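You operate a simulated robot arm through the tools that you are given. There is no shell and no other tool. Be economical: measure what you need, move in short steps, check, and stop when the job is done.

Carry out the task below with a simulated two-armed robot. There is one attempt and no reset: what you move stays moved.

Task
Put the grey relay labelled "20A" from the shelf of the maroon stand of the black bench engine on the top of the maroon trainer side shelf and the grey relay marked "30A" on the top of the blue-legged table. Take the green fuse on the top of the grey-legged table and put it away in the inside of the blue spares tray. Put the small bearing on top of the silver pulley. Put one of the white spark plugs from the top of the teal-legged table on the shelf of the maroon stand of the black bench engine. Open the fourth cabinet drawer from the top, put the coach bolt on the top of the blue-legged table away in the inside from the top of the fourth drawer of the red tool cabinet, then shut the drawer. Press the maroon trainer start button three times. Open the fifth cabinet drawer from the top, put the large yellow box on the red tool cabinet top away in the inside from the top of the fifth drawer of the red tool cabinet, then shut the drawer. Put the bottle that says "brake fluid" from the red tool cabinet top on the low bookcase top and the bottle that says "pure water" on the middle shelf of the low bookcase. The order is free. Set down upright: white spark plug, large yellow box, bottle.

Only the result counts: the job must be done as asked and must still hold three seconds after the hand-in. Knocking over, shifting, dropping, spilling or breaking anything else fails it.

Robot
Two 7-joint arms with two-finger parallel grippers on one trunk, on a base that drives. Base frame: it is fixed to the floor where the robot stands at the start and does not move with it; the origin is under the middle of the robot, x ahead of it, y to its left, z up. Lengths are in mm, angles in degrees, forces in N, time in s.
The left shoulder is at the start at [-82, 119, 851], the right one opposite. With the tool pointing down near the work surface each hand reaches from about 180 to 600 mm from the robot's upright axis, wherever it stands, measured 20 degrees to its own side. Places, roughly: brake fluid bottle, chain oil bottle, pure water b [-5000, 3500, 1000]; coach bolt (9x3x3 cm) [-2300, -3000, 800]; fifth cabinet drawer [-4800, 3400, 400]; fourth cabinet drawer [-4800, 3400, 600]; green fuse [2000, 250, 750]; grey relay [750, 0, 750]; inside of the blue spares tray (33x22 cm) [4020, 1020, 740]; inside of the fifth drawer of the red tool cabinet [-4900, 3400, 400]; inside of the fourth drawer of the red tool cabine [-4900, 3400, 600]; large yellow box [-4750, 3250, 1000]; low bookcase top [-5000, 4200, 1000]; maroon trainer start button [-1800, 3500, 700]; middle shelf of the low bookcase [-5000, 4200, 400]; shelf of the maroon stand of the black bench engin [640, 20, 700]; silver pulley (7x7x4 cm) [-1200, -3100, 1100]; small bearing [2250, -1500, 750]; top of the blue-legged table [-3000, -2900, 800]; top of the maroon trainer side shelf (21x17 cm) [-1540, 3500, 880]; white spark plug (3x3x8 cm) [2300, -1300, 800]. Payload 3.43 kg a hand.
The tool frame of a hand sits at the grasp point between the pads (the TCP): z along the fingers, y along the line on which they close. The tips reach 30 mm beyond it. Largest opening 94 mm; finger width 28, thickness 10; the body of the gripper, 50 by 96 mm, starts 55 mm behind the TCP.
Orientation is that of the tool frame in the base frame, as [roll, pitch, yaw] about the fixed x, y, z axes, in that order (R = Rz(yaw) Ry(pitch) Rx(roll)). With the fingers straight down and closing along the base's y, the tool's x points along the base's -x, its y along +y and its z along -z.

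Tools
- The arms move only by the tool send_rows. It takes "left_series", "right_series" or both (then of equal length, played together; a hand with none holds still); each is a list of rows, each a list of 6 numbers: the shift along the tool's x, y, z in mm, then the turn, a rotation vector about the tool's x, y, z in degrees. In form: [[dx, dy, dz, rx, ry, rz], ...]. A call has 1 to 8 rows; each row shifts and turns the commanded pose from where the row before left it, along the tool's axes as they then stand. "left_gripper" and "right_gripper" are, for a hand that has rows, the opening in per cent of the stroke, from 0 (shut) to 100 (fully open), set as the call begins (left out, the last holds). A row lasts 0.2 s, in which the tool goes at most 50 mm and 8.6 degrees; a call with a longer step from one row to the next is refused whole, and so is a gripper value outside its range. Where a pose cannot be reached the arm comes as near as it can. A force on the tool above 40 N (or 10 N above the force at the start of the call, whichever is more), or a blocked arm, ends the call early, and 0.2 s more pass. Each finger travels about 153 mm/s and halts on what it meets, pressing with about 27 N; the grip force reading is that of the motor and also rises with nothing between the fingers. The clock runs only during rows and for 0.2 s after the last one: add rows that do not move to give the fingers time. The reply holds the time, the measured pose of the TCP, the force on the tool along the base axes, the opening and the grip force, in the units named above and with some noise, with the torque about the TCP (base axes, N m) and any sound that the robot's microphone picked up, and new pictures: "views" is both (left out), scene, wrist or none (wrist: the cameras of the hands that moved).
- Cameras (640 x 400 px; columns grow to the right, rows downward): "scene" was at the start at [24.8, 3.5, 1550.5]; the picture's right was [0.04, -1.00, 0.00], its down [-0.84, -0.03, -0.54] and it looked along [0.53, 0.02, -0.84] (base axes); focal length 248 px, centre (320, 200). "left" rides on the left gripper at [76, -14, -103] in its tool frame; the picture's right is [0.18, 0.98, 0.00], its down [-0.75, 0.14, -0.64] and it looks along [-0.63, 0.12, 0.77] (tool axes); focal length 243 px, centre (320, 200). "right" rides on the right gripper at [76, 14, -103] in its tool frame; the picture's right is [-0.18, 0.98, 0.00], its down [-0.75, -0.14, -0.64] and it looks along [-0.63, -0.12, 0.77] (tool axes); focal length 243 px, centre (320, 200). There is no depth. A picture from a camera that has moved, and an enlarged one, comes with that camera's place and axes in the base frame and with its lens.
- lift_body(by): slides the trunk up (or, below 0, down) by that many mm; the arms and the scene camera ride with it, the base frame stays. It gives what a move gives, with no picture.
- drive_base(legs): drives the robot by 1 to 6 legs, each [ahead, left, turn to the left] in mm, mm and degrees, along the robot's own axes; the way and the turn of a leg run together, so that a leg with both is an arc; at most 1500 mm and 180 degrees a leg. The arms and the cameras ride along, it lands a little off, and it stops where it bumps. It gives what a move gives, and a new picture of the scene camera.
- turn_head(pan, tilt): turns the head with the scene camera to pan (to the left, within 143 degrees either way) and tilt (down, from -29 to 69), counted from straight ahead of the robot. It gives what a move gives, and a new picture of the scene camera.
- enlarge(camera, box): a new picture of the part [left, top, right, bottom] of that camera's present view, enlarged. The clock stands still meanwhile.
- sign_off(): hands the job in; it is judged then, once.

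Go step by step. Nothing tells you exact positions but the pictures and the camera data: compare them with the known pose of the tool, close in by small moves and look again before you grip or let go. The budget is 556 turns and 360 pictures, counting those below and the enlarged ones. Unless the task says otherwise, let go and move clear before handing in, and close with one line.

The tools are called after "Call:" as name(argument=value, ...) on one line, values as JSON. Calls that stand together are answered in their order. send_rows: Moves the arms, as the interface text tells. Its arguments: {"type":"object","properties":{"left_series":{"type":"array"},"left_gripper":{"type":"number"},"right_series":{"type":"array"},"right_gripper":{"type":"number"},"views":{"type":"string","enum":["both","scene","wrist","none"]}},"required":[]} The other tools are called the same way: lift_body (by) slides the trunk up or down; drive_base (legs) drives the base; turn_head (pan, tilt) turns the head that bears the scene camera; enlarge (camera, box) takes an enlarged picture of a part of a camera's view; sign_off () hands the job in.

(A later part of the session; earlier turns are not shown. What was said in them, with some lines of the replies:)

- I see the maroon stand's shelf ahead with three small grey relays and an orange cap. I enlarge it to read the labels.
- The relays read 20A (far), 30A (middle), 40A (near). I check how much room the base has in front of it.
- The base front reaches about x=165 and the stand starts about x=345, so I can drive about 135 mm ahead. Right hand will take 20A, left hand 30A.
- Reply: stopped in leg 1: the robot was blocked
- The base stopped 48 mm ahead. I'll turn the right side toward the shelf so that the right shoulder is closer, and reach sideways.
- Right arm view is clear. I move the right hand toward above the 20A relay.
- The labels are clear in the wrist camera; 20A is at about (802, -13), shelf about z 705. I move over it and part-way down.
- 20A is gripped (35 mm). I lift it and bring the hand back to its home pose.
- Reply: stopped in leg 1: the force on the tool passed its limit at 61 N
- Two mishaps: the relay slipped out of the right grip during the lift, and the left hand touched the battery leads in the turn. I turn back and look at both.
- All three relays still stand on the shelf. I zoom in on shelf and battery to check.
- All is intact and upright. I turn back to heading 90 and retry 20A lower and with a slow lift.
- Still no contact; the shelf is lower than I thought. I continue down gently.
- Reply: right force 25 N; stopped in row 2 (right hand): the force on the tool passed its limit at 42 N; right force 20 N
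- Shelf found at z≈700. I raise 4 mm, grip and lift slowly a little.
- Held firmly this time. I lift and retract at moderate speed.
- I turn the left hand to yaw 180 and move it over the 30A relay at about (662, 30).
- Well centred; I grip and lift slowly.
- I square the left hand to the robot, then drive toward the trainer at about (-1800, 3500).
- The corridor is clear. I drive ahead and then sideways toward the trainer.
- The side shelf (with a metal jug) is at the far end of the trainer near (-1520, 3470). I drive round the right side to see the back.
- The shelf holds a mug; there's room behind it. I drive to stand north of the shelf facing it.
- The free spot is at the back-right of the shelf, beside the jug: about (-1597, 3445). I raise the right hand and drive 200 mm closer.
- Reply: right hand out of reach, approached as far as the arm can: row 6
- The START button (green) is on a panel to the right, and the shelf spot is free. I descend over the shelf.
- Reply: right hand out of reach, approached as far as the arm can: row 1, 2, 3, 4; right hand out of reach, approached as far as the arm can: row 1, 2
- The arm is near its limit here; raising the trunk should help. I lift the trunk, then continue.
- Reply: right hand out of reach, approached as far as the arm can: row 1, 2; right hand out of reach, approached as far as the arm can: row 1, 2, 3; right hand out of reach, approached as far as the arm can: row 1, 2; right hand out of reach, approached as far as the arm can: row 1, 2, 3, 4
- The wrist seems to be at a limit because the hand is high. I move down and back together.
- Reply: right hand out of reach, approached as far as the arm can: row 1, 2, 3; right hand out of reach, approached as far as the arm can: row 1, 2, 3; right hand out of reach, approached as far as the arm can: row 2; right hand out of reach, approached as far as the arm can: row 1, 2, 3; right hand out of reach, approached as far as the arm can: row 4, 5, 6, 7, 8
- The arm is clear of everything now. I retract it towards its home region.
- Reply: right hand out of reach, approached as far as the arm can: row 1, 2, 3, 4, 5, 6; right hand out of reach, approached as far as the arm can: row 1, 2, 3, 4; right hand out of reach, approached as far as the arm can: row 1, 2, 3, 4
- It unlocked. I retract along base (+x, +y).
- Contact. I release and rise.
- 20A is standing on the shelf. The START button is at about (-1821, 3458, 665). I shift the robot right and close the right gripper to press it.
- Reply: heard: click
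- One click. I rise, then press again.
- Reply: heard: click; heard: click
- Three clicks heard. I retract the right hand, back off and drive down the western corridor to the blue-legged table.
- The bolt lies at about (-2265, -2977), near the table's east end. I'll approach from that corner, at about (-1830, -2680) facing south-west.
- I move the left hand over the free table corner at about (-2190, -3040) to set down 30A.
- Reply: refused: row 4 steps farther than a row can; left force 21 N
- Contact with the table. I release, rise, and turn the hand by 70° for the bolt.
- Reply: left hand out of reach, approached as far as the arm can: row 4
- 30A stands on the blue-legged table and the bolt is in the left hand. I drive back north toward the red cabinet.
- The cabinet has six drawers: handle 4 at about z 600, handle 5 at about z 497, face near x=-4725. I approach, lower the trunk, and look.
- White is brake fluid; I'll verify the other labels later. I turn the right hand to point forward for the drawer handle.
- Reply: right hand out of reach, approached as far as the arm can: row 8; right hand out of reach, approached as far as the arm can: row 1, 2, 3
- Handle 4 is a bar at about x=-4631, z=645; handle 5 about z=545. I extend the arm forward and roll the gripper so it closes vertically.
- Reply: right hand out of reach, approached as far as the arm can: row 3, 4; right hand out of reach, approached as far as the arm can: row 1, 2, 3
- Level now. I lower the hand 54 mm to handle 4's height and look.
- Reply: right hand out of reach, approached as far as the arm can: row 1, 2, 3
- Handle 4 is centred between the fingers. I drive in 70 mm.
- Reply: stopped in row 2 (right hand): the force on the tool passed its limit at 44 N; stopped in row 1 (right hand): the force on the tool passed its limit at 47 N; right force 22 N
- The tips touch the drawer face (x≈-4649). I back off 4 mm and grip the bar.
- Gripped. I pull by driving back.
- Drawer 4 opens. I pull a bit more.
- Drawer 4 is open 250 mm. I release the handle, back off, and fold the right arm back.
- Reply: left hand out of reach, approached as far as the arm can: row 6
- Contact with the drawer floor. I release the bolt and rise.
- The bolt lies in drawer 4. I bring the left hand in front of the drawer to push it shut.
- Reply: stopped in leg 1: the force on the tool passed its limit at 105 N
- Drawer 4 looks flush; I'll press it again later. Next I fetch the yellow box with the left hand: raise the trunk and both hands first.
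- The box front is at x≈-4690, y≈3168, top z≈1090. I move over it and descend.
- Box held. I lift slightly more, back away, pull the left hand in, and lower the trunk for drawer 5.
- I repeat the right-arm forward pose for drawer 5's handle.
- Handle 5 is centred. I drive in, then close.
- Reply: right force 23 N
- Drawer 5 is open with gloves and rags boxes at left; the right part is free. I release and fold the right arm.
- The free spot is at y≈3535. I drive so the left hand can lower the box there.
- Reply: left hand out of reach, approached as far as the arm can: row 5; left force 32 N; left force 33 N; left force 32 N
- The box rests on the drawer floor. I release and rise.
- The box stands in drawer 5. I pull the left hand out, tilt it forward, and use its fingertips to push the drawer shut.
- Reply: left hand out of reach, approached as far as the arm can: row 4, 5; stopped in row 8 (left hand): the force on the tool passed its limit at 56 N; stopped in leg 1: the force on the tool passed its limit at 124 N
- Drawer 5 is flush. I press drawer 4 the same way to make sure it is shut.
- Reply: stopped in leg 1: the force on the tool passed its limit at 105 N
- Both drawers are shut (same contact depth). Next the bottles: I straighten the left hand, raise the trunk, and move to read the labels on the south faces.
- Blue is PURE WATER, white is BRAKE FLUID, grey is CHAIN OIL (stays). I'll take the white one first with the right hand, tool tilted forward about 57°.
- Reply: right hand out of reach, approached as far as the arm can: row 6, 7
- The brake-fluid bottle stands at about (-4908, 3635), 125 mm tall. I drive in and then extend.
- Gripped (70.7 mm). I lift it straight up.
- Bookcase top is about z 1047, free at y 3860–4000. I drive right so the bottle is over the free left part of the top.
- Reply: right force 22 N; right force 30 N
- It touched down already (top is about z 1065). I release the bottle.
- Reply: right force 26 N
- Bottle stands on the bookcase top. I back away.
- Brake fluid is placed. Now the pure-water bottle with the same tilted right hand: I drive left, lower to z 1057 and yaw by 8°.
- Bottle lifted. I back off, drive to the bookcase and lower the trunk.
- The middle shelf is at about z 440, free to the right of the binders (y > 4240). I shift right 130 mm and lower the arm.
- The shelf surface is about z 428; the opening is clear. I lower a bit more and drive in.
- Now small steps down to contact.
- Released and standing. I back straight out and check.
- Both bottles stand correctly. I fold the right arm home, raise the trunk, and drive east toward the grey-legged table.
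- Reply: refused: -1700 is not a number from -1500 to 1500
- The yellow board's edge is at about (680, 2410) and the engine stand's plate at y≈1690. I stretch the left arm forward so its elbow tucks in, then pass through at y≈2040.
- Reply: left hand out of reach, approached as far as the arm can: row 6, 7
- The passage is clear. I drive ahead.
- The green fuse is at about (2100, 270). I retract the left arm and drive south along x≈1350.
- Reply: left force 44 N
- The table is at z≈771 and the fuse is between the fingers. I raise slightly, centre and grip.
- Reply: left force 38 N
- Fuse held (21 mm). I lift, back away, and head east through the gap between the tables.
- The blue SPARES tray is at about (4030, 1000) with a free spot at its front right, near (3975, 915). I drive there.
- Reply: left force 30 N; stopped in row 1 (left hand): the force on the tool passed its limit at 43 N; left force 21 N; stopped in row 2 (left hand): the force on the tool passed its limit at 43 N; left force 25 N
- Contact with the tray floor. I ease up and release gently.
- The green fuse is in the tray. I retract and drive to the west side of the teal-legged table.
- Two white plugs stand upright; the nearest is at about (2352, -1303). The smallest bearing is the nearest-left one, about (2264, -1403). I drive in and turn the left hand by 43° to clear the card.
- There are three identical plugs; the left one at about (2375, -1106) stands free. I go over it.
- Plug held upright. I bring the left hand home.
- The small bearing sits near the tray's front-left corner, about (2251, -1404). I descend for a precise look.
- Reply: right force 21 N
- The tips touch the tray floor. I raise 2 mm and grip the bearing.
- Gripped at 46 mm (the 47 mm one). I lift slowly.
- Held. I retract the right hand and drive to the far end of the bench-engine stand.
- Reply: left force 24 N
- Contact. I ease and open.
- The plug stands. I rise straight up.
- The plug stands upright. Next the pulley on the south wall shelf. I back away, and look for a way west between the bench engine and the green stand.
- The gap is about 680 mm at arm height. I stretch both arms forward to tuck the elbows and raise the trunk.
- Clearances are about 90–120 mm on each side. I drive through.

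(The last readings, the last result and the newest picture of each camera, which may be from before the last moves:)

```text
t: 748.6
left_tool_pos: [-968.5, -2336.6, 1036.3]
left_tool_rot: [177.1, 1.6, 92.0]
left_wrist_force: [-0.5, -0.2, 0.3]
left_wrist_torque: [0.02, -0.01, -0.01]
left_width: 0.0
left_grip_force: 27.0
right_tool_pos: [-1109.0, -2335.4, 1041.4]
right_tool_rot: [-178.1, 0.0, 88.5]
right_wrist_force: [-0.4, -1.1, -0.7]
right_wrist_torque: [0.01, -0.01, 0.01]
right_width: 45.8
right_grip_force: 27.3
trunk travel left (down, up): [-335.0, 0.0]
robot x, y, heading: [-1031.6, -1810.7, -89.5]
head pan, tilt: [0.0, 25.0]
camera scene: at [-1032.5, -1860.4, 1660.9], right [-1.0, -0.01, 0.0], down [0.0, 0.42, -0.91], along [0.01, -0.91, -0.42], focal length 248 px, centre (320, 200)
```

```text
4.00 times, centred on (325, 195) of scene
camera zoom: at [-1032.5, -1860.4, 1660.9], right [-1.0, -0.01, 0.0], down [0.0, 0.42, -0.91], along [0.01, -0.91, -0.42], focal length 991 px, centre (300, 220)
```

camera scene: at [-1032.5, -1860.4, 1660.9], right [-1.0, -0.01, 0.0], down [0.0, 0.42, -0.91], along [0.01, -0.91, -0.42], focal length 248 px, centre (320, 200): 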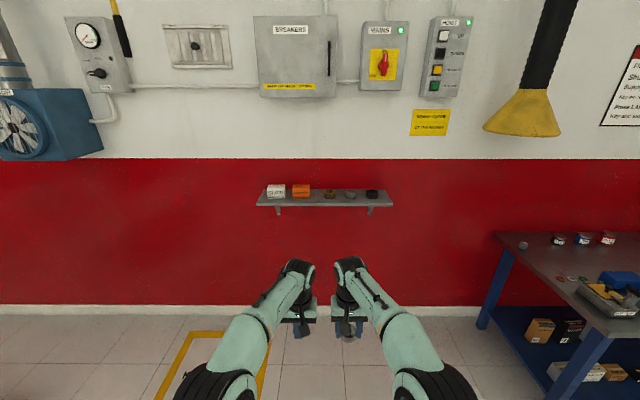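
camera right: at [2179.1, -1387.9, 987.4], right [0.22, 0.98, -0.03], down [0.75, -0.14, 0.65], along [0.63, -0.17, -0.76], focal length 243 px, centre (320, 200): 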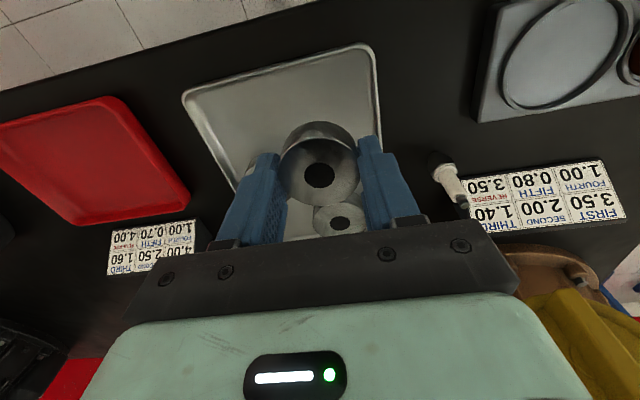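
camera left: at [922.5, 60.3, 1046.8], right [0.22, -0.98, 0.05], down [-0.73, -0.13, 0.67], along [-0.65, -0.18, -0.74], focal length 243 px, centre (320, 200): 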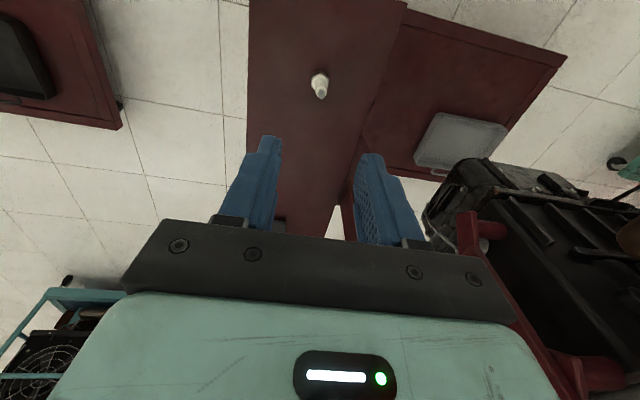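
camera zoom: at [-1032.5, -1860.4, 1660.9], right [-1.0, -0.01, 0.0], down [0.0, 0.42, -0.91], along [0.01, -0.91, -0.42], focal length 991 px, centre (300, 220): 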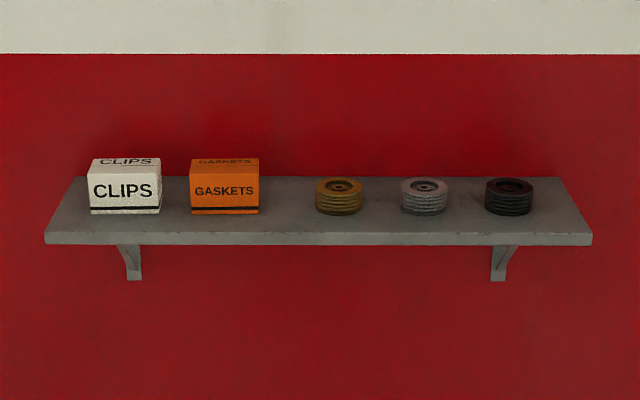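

The silver pulley is the middle-right one, at about (-1197, -3110). I retract the hands, raise the right one and approach.

Call:
send_rows(left_series=[[28, 12, 0, 0, 0, 0], [28, 12, 0, 0, 0, 0], [28, 12, 0, 0, 0, 0], [28, 12, 0, 0, 0, 0], [28, 12, 0, 0, 0, 0], [28, 12, 0, 0, 0, 0], [20, 10, 0, 0, 0, 0]], right_series=[[18, -11, -25, 0, 0, 0], [18, -11, -25, 0, 0, 0], [18, -11, -25, 0, 0, 0], [18, -11, -25, 0, 0, 0], [18, -11, -25, 0, 0, 0], [18, -11, -25, 0, 0, 0], [0, 0, -25, 0, 0, 0]], views="none")

Call:
drive_base(legs=[[700, 0, 0]])

Call:
turn_head(pan=0, tilt=40)

```text
t: 750.2
left_tool_pos: [-893.8, -2145.1, 1034.2]
left_tool_rot: [177.0, 1.6, 92.0]
left_wrist_force: [0.6, 0.2, 0.5]
left_wrist_torque: [-0.03, -0.02, 0.0]
left_width: 0.2
left_grip_force: 26.7
right_tool_pos: [-1164.7, -2224.6, 1218.4]
right_tool_rot: [-177.9, 0.1, 88.5]
right_wrist_force: [0.7, -0.7, -1.6]
right_wrist_torque: [-0.04, 0.04, -0.01]
right_width: 46.1
right_grip_force: 26.4
trunk travel left (down, up): [-335.0, 0.0]
robot x, y, heading: [-1030.9, -1811.9, -89.7]
head pan, tilt: [0.0, 25.0]
```

```text
t: 754.1
left_tool_pos: [-890.8, -2847.1, 1034.8]
left_tool_rot: [177.0, 1.6, 91.9]
left_wrist_force: [0.9, -0.8, -0.6]
left_wrist_torque: [0.02, -0.02, -0.02]
left_width: 0.0
left_grip_force: 26.7
right_tool_pos: [-1162.5, -2925.3, 1218.6]
right_tool_rot: [-178.0, 0.1, 88.4]
right_wrist_force: [0.6, -0.9, -2.2]
right_wrist_torque: [0.01, 0.0, -0.01]
right_width: 45.8
right_grip_force: 27.2
trunk travel left (down, up): [-335.0, 0.0]
robot x, y, heading: [-1027.5, -2517.3, -90.0]
head pan, tilt: [0.0, 25.0]
camera scene: at [-1029.4, -2561.4, 1660.9], right [-1.0, 0.0, 0.0], down [0.0, 0.42, -0.91], along [0.0, -0.91, -0.42], focal length 248 px, centre (320, 200)
```

scene: 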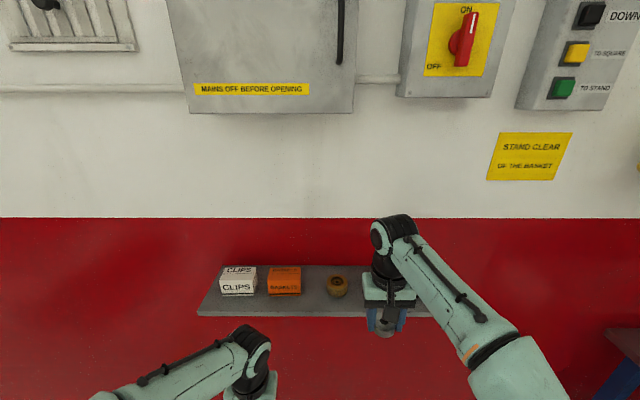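

```text
t: 754.8
left_tool_pos: [-889.7, -2846.7, 1035.5]
left_tool_rot: [177.0, 1.6, 91.9]
left_wrist_force: [-0.3, -0.1, 0.0]
left_wrist_torque: [0.03, 0.03, -0.02]
left_width: 0.0
left_grip_force: 27.1
right_tool_pos: [-1163.0, -2925.8, 1217.3]
right_tool_rot: [-178.0, 0.0, 88.4]
right_wrist_force: [0.7, -0.2, -1.8]
right_wrist_torque: [-0.01, 0.04, 0.03]
right_width: 45.8
right_grip_force: 26.6
trunk travel left (down, up): [-335.0, 0.0]
robot x, y, heading: [-1026.6, -2517.8, -89.8]
head pan, tilt: [0.0, 40.0]
camera scene: at [-1029.5, -2554.6, 1637.7], right [-1.0, 0.0, 0.0], down [0.0, 0.64, -0.77], along [0.0, -0.77, -0.64], focal length 248 px, centre (320, 200)
```

scene: 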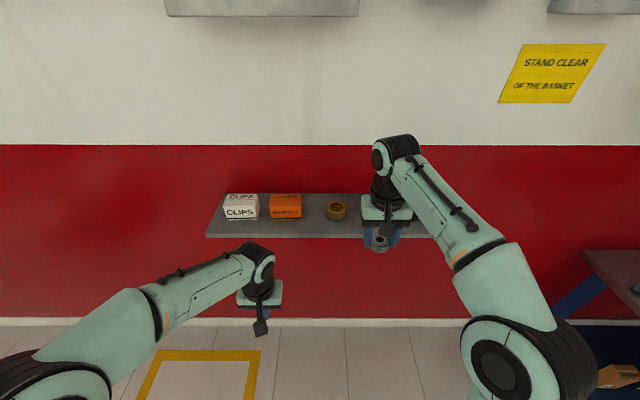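

Pulley tops are at z≈1113, y≈-3166; silver at x≈-1196. I tuck the left hand back, raise the right a little, and drive 240 mm closer.

Call:
send_rows(left_series=[[28, 20, 0, 0, 0, 0], [28, 20, 0, 0, 0, 0], [28, 20, 0, 0, 0, 0], [28, 20, 0, 0, 0, 0], [28, 20, 0, 0, 0, 0]], right_series=[[25, 0, -5, 0, 0, 0], [25, 0, -5, 0, 0, 0], [25, 0, -5, 0, 0, 0], [25, 0, -5, 0, 0, 0], [20, 0, 0, 0, 0, 0]], views="none")

Call:
drive_base(legs=[[235, 0, 0]])

Call:
enlarge(camera="right", box=[0, 0, 640, 400])

```text
t: 756.0
left_tool_pos: [-794.7, -2701.8, 1035.8]
left_tool_rot: [177.0, 1.8, 91.8]
left_wrist_force: [-0.7, 0.4, 0.1]
left_wrist_torque: [0.0, 0.03, -0.04]
left_width: 0.0
left_grip_force: 26.9
right_tool_pos: [-1157.6, -2803.2, 1237.9]
right_tool_rot: [-178.0, 0.2, 88.4]
right_wrist_force: [0.4, -0.6, -1.0]
right_wrist_torque: [0.02, 0.0, 0.0]
right_width: 45.6
right_grip_force: 26.9
trunk travel left (down, up): [-335.0, 0.0]
robot x, y, heading: [-1033.8, -2515.5, -89.8]
head pan, tilt: [0.0, 40.0]
```

```text
t: 757.8
left_tool_pos: [-793.3, -2935.3, 1033.3]
left_tool_rot: [177.0, 1.6, 91.9]
left_wrist_force: [-0.1, 0.0, -0.1]
left_wrist_torque: [0.04, 0.0, 0.0]
left_width: 0.0
left_grip_force: 27.1
right_tool_pos: [-1157.5, -3037.9, 1237.5]
right_tool_rot: [-178.1, 0.1, 88.3]
right_wrist_force: [-0.1, 0.8, -1.8]
right_wrist_torque: [0.02, 0.03, 0.04]
right_width: 45.8
right_grip_force: 27.1
trunk travel left (down, up): [-335.0, 0.0]
robot x, y, heading: [-1030.1, -2746.6, -89.9]
head pan, tilt: [0.0, 40.0]
camera scene: at [-1028.8, -2786.1, 1637.5], right [-1.0, 0.0, 0.0], down [0.0, 0.64, -0.77], along [0.0, -0.77, -0.64], focal length 248 px, centre (320, 200)
```

scene: 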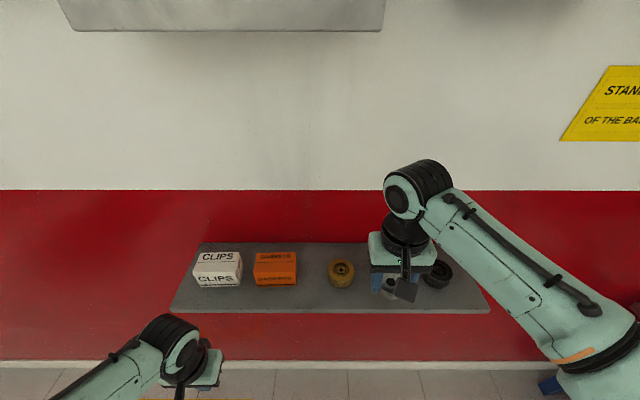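

```text
1.00 times, centred on (320, 200) of right (not enlarged: the box is as wide or as high as the picture)
camera zoom: at [-1137.4, -2961.8, 1338.7], right [0.98, -0.21, -0.03], down [-0.14, -0.75, 0.65], along [-0.16, -0.63, -0.76], focal length 243 px, centre (320, 200)
```

zoom: 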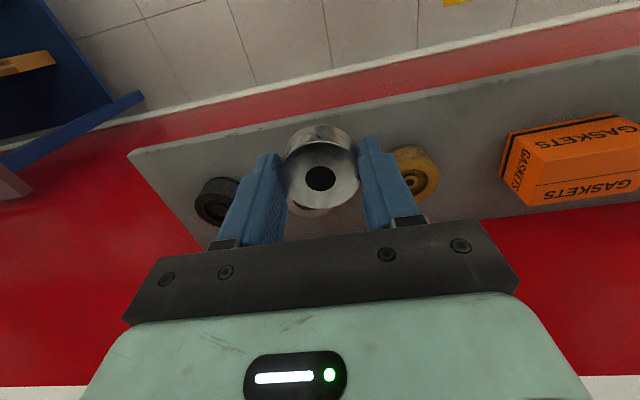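

Call:
send_rows(right_series=[[0, -38, 0, 0, 0, 0], [0, -38, 0, 0, 0, 0], [0, -38, 0, 0, 0, 0]], views="both")

```text
t: 758.6
left_tool_pos: [-795.0, -2936.7, 1036.4]
left_tool_rot: [177.0, 1.6, 91.8]
left_wrist_force: [0.8, 0.0, 0.2]
left_wrist_torque: [-0.01, -0.02, 0.0]
left_width: 0.3
left_grip_force: 27.0
right_tool_pos: [-1272.5, -3035.8, 1241.1]
right_tool_rot: [-178.1, 0.1, 88.3]
right_wrist_force: [-0.6, 0.3, -1.1]
right_wrist_torque: [0.01, 0.0, -0.01]
right_width: 45.9
right_grip_force: 27.3
trunk travel left (down, up): [-335.0, 0.0]
robot x, y, heading: [-1026.8, -2744.5, -89.9]
head pan, tilt: [0.0, 40.0]
camera scene: at [-1029.7, -2786.7, 1637.7], right [-1.0, 0.0, 0.0], down [0.0, 0.64, -0.77], along [0.0, -0.77, -0.64], focal length 248 px, centre (320, 200)
camera right: at [-1252.3, -2958.8, 1342.9], right [0.98, -0.21, -0.03], down [-0.14, -0.75, 0.65], along [-0.16, -0.63, -0.76], focal length 243 px, centre (320, 200)
```

scene: 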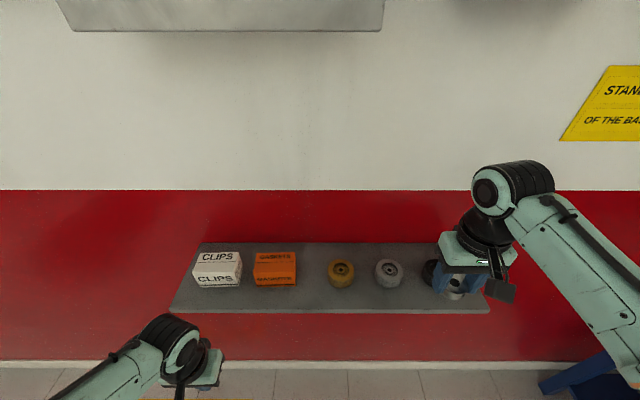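
right: 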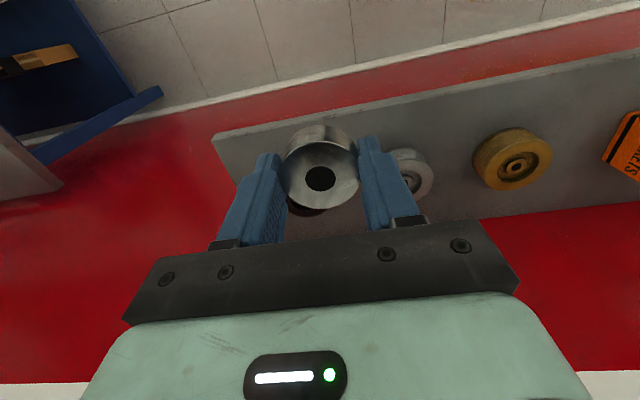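

The silver pulley is at about (-1193, -3137), top z≈1118. I move over it.

Call:
send_rows(right_series=[[-32, 27, 0, 0, 0, 0], [-32, 27, 0, 0, 0, 0], [-32, 26, 0, 0, 0, 0], [0, 0, 20, 0, 0, 0], [0, 0, 20, 0, 0, 0]], views="both")

```text
t: 759.8
left_tool_pos: [-794.0, -2936.4, 1035.7]
left_tool_rot: [177.0, 1.6, 92.0]
left_wrist_force: [1.2, 0.1, -0.8]
left_wrist_torque: [0.0, 0.0, -0.02]
left_width: 0.2
left_grip_force: 26.8
right_tool_pos: [-1196.6, -3133.2, 1199.8]
right_tool_rot: [-178.0, 0.1, 88.4]
right_wrist_force: [-0.1, -0.3, -1.5]
right_wrist_torque: [0.0, 0.0, 0.03]
right_width: 46.3
right_grip_force: 27.3
trunk travel left (down, up): [-335.0, 0.0]
robot x, y, heading: [-1028.2, -2745.2, -90.0]
head pan, tilt: [0.0, 40.0]
camera scene: at [-1028.7, -2786.8, 1637.6], right [-1.0, 0.0, 0.0], down [0.0, 0.64, -0.77], along [0.0, -0.77, -0.64], focal length 248 px, centre (320, 200)
camera right: at [-1175.8, -3057.5, 1299.9], right [0.98, -0.21, -0.03], down [-0.14, -0.75, 0.65], along [-0.16, -0.63, -0.76], focal length 243 px, centre (320, 200)
```

scene: 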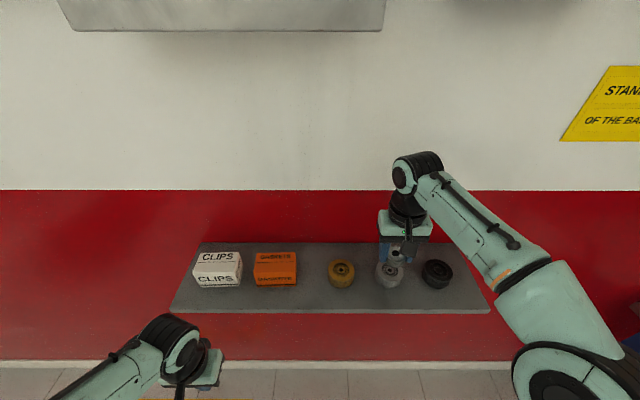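
right: 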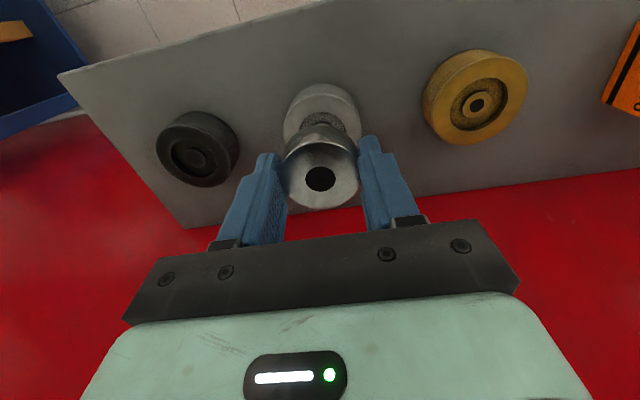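

Call:
send_rows(right_series=[[0, 1, 15, 0, 0, 0], [0, 0, 15, 0, 0, 0], [0, 0, 5, 0, 0, 0], [0, 0, 0, 0, 0, 0]], views="wrist")

```text
t: 760.8
left_tool_pos: [-793.5, -2936.9, 1035.0]
left_tool_rot: [177.1, 1.6, 91.9]
left_wrist_force: [-0.1, 0.1, 0.5]
left_wrist_torque: [0.0, 0.0, 0.02]
left_width: 0.1
left_grip_force: 26.9
right_tool_pos: [-1197.0, -3134.0, 1163.0]
right_tool_rot: [-178.0, 0.2, 88.2]
right_wrist_force: [0.2, -0.3, -2.7]
right_wrist_torque: [0.0, 0.02, 0.0]
right_width: 46.0
right_grip_force: 27.4
trunk travel left (down, up): [-335.0, 0.0]
robot x, y, heading: [-1025.9, -2746.6, -89.7]
head pan, tilt: [0.0, 40.0]
camera right: at [-1175.7, -3057.3, 1264.7], right [0.98, -0.21, -0.03], down [-0.14, -0.75, 0.65], along [-0.16, -0.63, -0.76], focal length 243 px, centre (320, 200)
```

right: 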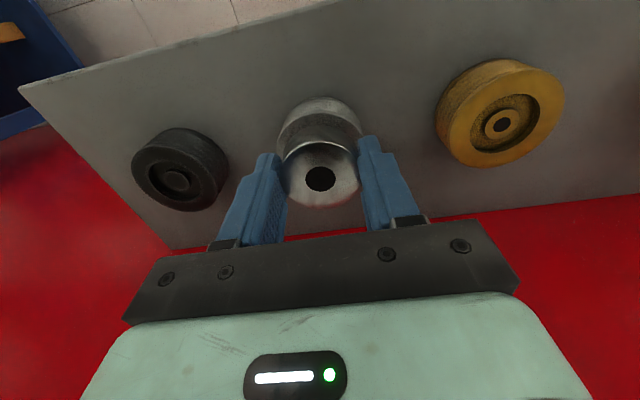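

Call:
send_rows(right_series=[[-4, 0, 4, 0, 0, 0], [0, 0, 4, 0, 0, 0], [0, 0, 0, 0, 0, 0]], views="none")

Call:
send_rows(right_series=[[0, 0, 2, 0, 0, 0], [0, 0, 0, 0, 0, 0]], views="none")

Call:
send_rows(right_series=[[0, 0, 2, 0, 0, 0], [0, 0, 0, 0, 0, 0]], views="wrist")

```text
t: 761.6
left_tool_pos: [-793.4, -2936.8, 1035.1]
left_tool_rot: [177.0, 1.5, 92.0]
left_wrist_force: [0.3, 0.7, 0.4]
left_wrist_torque: [0.03, -0.01, -0.02]
left_width: 0.0
left_grip_force: 27.6
right_tool_pos: [-1196.8, -3138.1, 1156.6]
right_tool_rot: [-178.0, 0.2, 88.3]
right_wrist_force: [-1.0, 0.7, -2.2]
right_wrist_torque: [0.0, -0.01, 0.01]
right_width: 45.9
right_grip_force: 26.7
trunk travel left (down, up): [-335.0, 0.0]
robot x, y, heading: [-1030.6, -2746.3, -89.7]
head pan, tilt: [0.0, 40.0]
```

```text
t: 762.2
left_tool_pos: [-794.7, -2937.2, 1035.7]
left_tool_rot: [177.0, 1.6, 91.8]
left_wrist_force: [0.0, 0.3, 0.1]
left_wrist_torque: [-0.02, 0.01, 0.0]
left_width: 0.2
left_grip_force: 26.9
right_tool_pos: [-1197.6, -3138.2, 1153.1]
right_tool_rot: [-177.9, 0.2, 88.3]
right_wrist_force: [-1.0, -0.5, -0.8]
right_wrist_torque: [0.0, 0.01, -0.02]
right_width: 45.8
right_grip_force: 26.5
trunk travel left (down, up): [-335.0, 0.0]
robot x, y, heading: [-1026.9, -2747.1, -90.0]
head pan, tilt: [0.0, 40.0]
```

```text
t: 762.8
left_tool_pos: [-794.1, -2936.6, 1035.1]
left_tool_rot: [177.0, 1.7, 91.9]
left_wrist_force: [-0.3, -0.3, -0.7]
left_wrist_torque: [0.0, 0.01, 0.01]
left_width: 0.0
left_grip_force: 27.4
right_tool_pos: [-1196.3, -3138.1, 1152.3]
right_tool_rot: [-178.0, 0.1, 88.3]
right_wrist_force: [0.8, -0.1, -2.2]
right_wrist_torque: [-0.03, -0.02, -0.03]
right_width: 45.8
right_grip_force: 27.4
trunk travel left (down, up): [-335.0, 0.0]
robot x, y, heading: [-1030.7, -2748.2, -89.9]
head pan, tilt: [0.0, 40.0]
camera right: at [-1176.2, -3061.3, 1253.4], right [0.98, -0.21, -0.03], down [-0.14, -0.75, 0.65], along [-0.16, -0.63, -0.76], focal length 243 px, centre (320, 200)
```

right: 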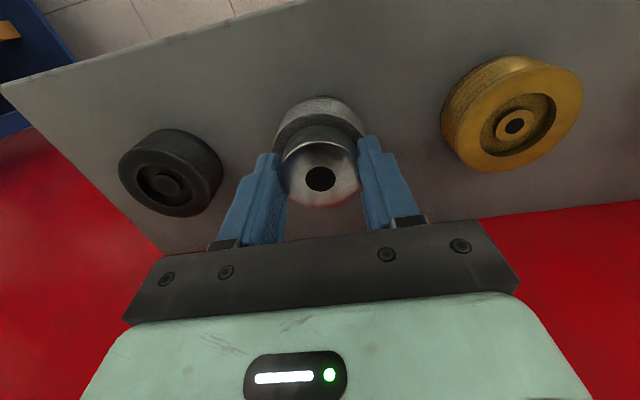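

Call:
send_rows(right_series=[[0, 0, 2, 0, 0, 0], [0, 0, 2, 0, 0, 0], [0, 0, 0, 0, 0, 0]], views="none")

Call:
send_rows(right_series=[[0, 0, 2, 0, 0, 0], [0, 0, 0, 0, 0, 0]], views="none")

Call:
send_rows(right_series=[[0, 0, 2, 0, 0, 0], [0, 0, 0, 0, 0, 0]], views="wrist")

```text
t: 763.6
left_tool_pos: [-793.5, -2936.6, 1035.6]
left_tool_rot: [177.0, 1.5, 92.0]
left_wrist_force: [0.0, 1.0, -0.1]
left_wrist_torque: [-0.01, 0.01, 0.03]
left_width: 0.2
left_grip_force: 26.8
right_tool_pos: [-1197.0, -3137.7, 1147.3]
right_tool_rot: [-178.0, 0.3, 88.3]
right_wrist_force: [0.1, 0.1, -1.5]
right_wrist_torque: [0.01, -0.03, -0.01]
right_width: 45.8
right_grip_force: 26.9
trunk travel left (down, up): [-335.0, 0.0]
robot x, y, heading: [-1028.2, -2748.9, -89.9]
head pan, tilt: [0.0, 40.0]
```

```text
t: 764.2
left_tool_pos: [-794.9, -2936.6, 1034.6]
left_tool_rot: [177.0, 1.6, 91.9]
left_wrist_force: [-0.2, 0.2, 0.1]
left_wrist_torque: [0.01, -0.03, -0.02]
left_width: 0.0
left_grip_force: 27.2
right_tool_pos: [-1196.5, -3136.9, 1147.2]
right_tool_rot: [-178.0, 0.2, 88.3]
right_wrist_force: [0.0, 0.2, -1.9]
right_wrist_torque: [0.0, -0.01, -0.01]
right_width: 45.9
right_grip_force: 26.9
trunk travel left (down, up): [-335.0, 0.0]
robot x, y, heading: [-1027.6, -2749.6, -89.8]
head pan, tilt: [0.0, 40.0]
```

```text
t: 764.8
left_tool_pos: [-793.6, -2936.4, 1036.5]
left_tool_rot: [177.0, 1.5, 91.7]
left_wrist_force: [-0.1, -0.1, -0.2]
left_wrist_torque: [0.01, 0.02, 0.0]
left_width: 0.0
left_grip_force: 27.1
right_tool_pos: [-1195.7, -3136.5, 1143.9]
right_tool_rot: [-177.9, 0.1, 88.3]
right_wrist_force: [0.5, 0.0, -1.5]
right_wrist_torque: [-0.02, 0.02, -0.01]
right_width: 46.1
right_grip_force: 27.1
trunk travel left (down, up): [-335.0, 0.0]
robot x, y, heading: [-1026.0, -2747.8, -89.6]
head pan, tilt: [0.0, 40.0]
camera right: at [-1176.6, -3061.2, 1245.5], right [0.98, -0.21, -0.03], down [-0.14, -0.75, 0.65], along [-0.16, -0.63, -0.76], focal length 243 px, centre (320, 200)
```

right: 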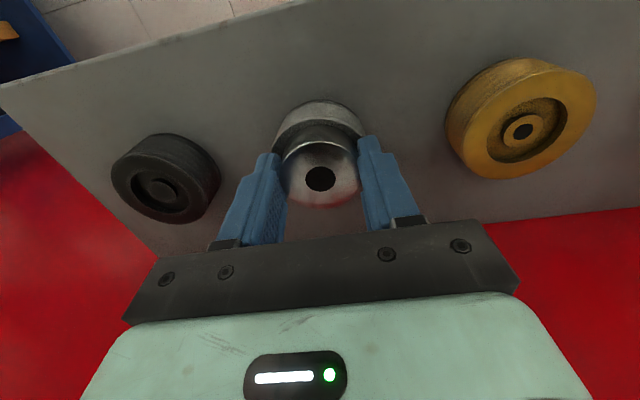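

Call:
send_rows(right_series=[[-4, 0, 2, 0, 0, 0], [0, 0, 1, 0, 0, 0], [0, 0, 0, 0, 0, 0]], views="none")

Call:
send_rows(right_series=[[0, 0, 2, 0, 0, 0], [0, 0, 0, 0, 0, 0]], views="none")

Call:
send_rows(right_series=[[0, 0, 2, 0, 0, 0], [0, 0, 0, 0, 0, 0]], views="none")

```text
t: 765.6
left_tool_pos: [-793.5, -2935.9, 1036.4]
left_tool_rot: [176.9, 1.8, 91.9]
left_wrist_force: [-0.4, -0.5, 0.8]
left_wrist_torque: [0.0, 0.01, -0.02]
left_width: 0.2
left_grip_force: 27.1
right_tool_pos: [-1197.6, -3140.4, 1143.1]
right_tool_rot: [-178.1, 0.5, 88.3]
right_wrist_force: [-0.5, 2.8, 18.4]
right_wrist_torque: [0.1, -0.42, 0.03]
right_width: 46.3
right_grip_force: 26.8
trunk travel left (down, up): [-335.0, 0.0]
robot x, y, heading: [-1028.8, -2749.2, -90.0]
head pan, tilt: [0.0, 40.0]
```

```text
t: 766.2
left_tool_pos: [-793.2, -2935.3, 1036.5]
left_tool_rot: [177.0, 1.6, 92.0]
left_wrist_force: [0.8, -0.9, 0.3]
left_wrist_torque: [0.0, 0.02, 0.0]
left_width: 0.1
left_grip_force: 26.5
right_tool_pos: [-1196.9, -3140.3, 1143.3]
right_tool_rot: [-178.1, 0.8, 88.3]
right_wrist_force: [-2.6, 0.7, 39.7]
right_wrist_torque: [0.35, -0.83, 0.1]
right_width: 45.8
right_grip_force: 27.4
trunk travel left (down, up): [-335.0, 0.0]
robot x, y, heading: [-1028.4, -2747.6, -89.8]
head pan, tilt: [0.0, 40.0]
```

```text
t: 766.6
left_tool_pos: [-794.4, -2935.1, 1035.2]
left_tool_rot: [177.0, 1.6, 91.8]
left_wrist_force: [0.6, 0.0, 0.1]
left_wrist_torque: [-0.03, 0.0, 0.01]
left_width: 0.0
left_grip_force: 26.9
right_tool_pos: [-1196.5, -3140.5, 1143.7]
right_tool_rot: [-178.4, 0.9, 88.4]
right_wrist_force: [-0.3, 6.4, 14.8]
right_wrist_torque: [0.32, -0.3, 0.1]
right_width: 46.1
right_grip_force: 26.8
trunk travel left (down, up): [-335.0, 0.0]
robot x, y, heading: [-1030.6, -2744.9, -89.9]
head pan, tilt: [0.0, 40.0]
stopped in row 2 (right hand): the force on the tool passed its limit at 50 N (the readings are from after the stop); the commanded pose is now the measured one
```

Contact. I ease and open.

Call:
send_rows(right_series=[[0, 0, -1, 0, 0, 0], [0, 0, 0, 0, 0, 0]], views="none")

Call:
send_rows(right_series=[[0, 0, 0, 0, 0, 0], [0, 0, 0, 0, 0, 0], [0, 0, 0, 0, 0, 0]], right_gripper=65, views="wrist")

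```text
t: 767.2
left_tool_pos: [-793.2, -2935.3, 1036.1]
left_tool_rot: [177.0, 1.7, 91.7]
left_wrist_force: [0.0, 0.3, 0.1]
left_wrist_torque: [-0.01, -0.04, 0.0]
left_width: 0.0
left_grip_force: 27.3
right_tool_pos: [-1196.3, -3140.3, 1143.7]
right_tool_rot: [-178.2, 0.8, 88.3]
right_wrist_force: [0.0, 6.3, 11.7]
right_wrist_torque: [0.36, -0.33, 0.15]
right_width: 45.8
right_grip_force: 27.0
trunk travel left (down, up): [-335.0, 0.0]
robot x, y, heading: [-1028.3, -2745.0, -90.0]
head pan, tilt: [0.0, 40.0]
```

```text
t: 768.0
left_tool_pos: [-794.7, -2936.1, 1036.9]
left_tool_rot: [176.9, 1.6, 91.8]
left_wrist_force: [0.1, -0.3, -1.0]
left_wrist_torque: [0.0, 0.01, 0.02]
left_width: 0.0
left_grip_force: 27.1
right_tool_pos: [-1198.7, -3142.3, 1141.2]
right_tool_rot: [-178.1, 0.9, 88.2]
right_wrist_force: [-5.2, 0.5, 16.6]
right_wrist_torque: [0.12, -0.34, 0.01]
right_width: 57.7
right_grip_force: 0.1
trunk travel left (down, up): [-335.0, 0.0]
robot x, y, heading: [-1028.0, -2746.1, -89.8]
head pan, tilt: [0.0, 40.0]
camera right: at [-1178.0, -3064.8, 1243.2], right [0.98, -0.21, -0.03], down [-0.14, -0.74, 0.66], along [-0.16, -0.64, -0.75], focal length 243 px, centre (320, 200)
```

right: 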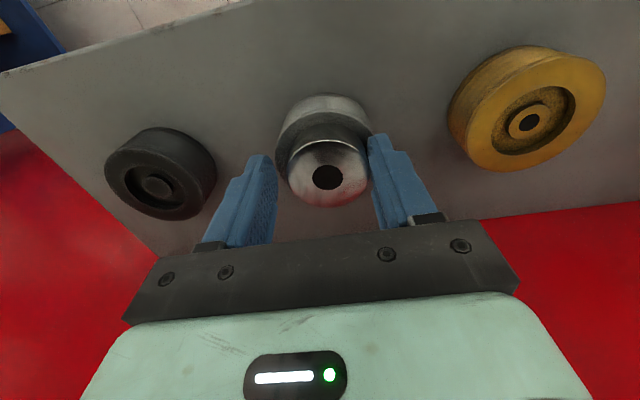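

Call:
send_rows(right_series=[[0, 0, -4, 0, 0, 0], [0, 0, -8, 0, 0, 0], [0, 0, -15, 0, 0, 0], [0, 0, -25, 0, 0, 0], [0, 0, -35, 0, 0, 0]], views="both")

```text
t: 769.2
left_tool_pos: [-794.9, -2936.0, 1036.1]
left_tool_rot: [177.0, 1.6, 91.8]
left_wrist_force: [1.2, -0.3, 0.4]
left_wrist_torque: [-0.03, 0.0, -0.01]
left_width: 0.0
left_grip_force: 26.9
right_tool_pos: [-1194.8, -3140.3, 1229.0]
right_tool_rot: [-178.3, 0.6, 88.3]
right_wrist_force: [-0.3, -0.6, 0.4]
right_wrist_torque: [0.06, -0.04, 0.0]
right_width: 61.4
right_grip_force: 0.0
trunk travel left (down, up): [-335.0, 0.0]
robot x, y, heading: [-1031.9, -2744.8, -89.9]
head pan, tilt: [0.0, 40.0]
camera scene: at [-1028.5, -2786.6, 1637.7], right [-1.0, 0.0, 0.0], down [0.0, 0.64, -0.77], along [0.0, -0.77, -0.64], focal length 248 px, centre (320, 200)
camera right: at [-1173.9, -3064.1, 1329.5], right [0.98, -0.21, -0.03], down [-0.14, -0.74, 0.66], along [-0.16, -0.64, -0.75], focal length 243 px, centre (320, 200)
```

scene: 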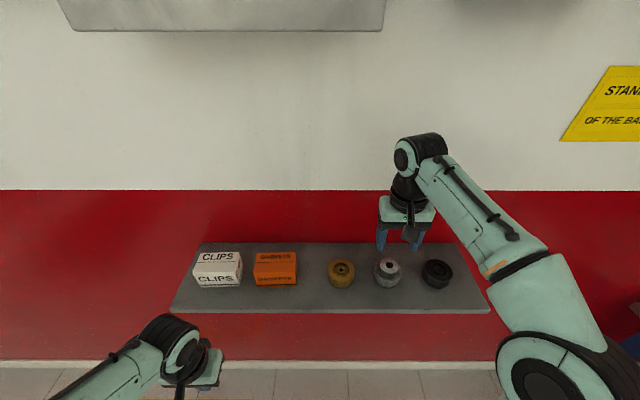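
right: 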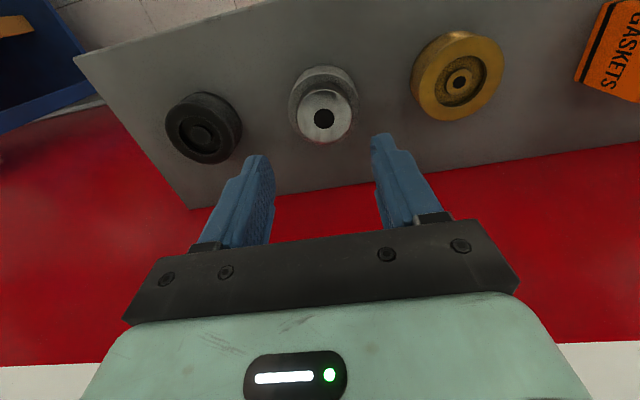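

Call:
enlarge(camera="scene", box=[320, 235, 480, 310])

Call:
enlarge(camera="right", box=[240, 40, 400, 160])

```text
4.00 times, centred on (400, 272) of scene
camera zoom: at [-1028.5, -2786.6, 1637.7], right [-1.0, 0.0, 0.0], down [0.0, 0.64, -0.77], along [0.0, -0.77, -0.64], focal length 991 px, centre (0, -90)
```

zoom: 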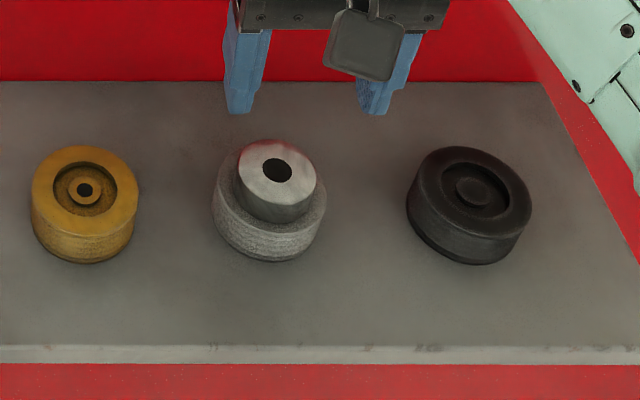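

```text
3.33 times, centred on (320, 100) of right
camera zoom: at [-1173.9, -3064.1, 1329.5], right [0.98, -0.21, -0.03], down [-0.14, -0.74, 0.66], along [-0.16, -0.64, -0.75], focal length 809 px, centre (320, 533)
```

zoom: 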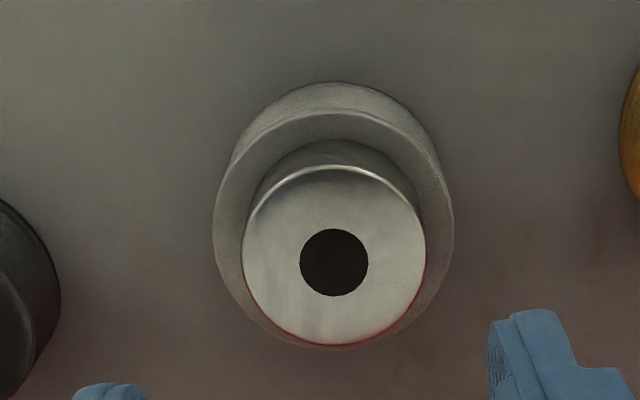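

The bearing lies flat and centred on the silver pulley. I move clear.

Call:
send_rows(right_series=[[0, 0, -30, 0, 0, 0], [30, 0, 0, 0, 0, 0], [30, 0, 0, 0, 0, 0], [30, 0, 0, 0, 0, 0]], views="none")

Call:
drive_base(legs=[[-400, 0, 0]])

```text
t: 770.2
left_tool_pos: [-794.3, -2935.0, 1035.6]
left_tool_rot: [177.0, 1.6, 91.8]
left_wrist_force: [-0.6, 0.5, 0.1]
left_wrist_torque: [-0.02, -0.04, -0.01]
left_width: 0.0
left_grip_force: 27.2
right_tool_pos: [-1190.8, -3050.0, 1258.2]
right_tool_rot: [-178.1, 0.8, 88.3]
right_wrist_force: [0.6, 0.3, -0.3]
right_wrist_torque: [-0.01, 0.01, 0.01]
right_width: 61.1
right_grip_force: 0.1
trunk travel left (down, up): [-335.0, 0.0]
robot x, y, heading: [-1029.4, -2746.5, -89.5]
head pan, tilt: [0.0, 40.0]
```

```text
t: 772.7
left_tool_pos: [-795.2, -2541.8, 1035.1]
left_tool_rot: [177.0, 1.6, 91.9]
left_wrist_force: [0.8, 0.2, -0.3]
left_wrist_torque: [0.0, 0.0, 0.0]
left_width: 0.0
left_grip_force: 27.0
right_tool_pos: [-1192.2, -2656.5, 1258.2]
right_tool_rot: [-178.2, 0.7, 88.2]
right_wrist_force: [0.1, 1.3, -0.8]
right_wrist_torque: [0.03, 0.01, -0.01]
right_width: 60.9
right_grip_force: 0.1
trunk travel left (down, up): [-335.0, 0.0]
robot x, y, heading: [-1028.3, -2352.9, -89.8]
head pan, tilt: [0.0, 40.0]
camera scene: at [-1029.7, -2391.9, 1637.8], right [-1.0, 0.0, 0.0], down [0.0, 0.64, -0.77], along [0.0, -0.77, -0.64], focal length 248 px, centre (320, 200)
```

scene: 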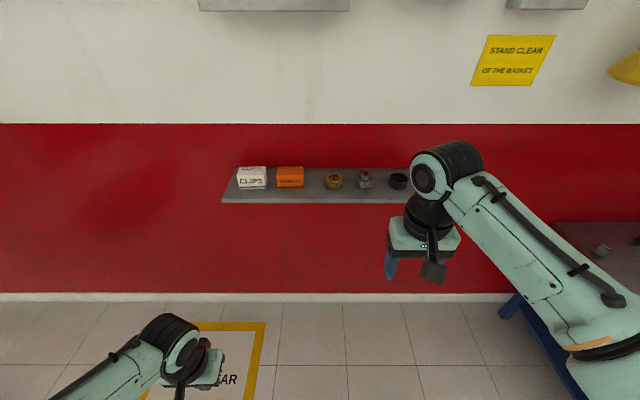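

Every part of the task is done, and both hands are empty and clear. I hand the job in.

Call:
sign_off()

```text
The job is handed in.
```

All ten items are in their places, both drawers are shut and the start button clicked three times. Along the way the 20A relay slipped once during the first lift and landed upright on its shelf. The left hand also touched the bench engine once, at about 61 N, and I saw no damage or displacement there.
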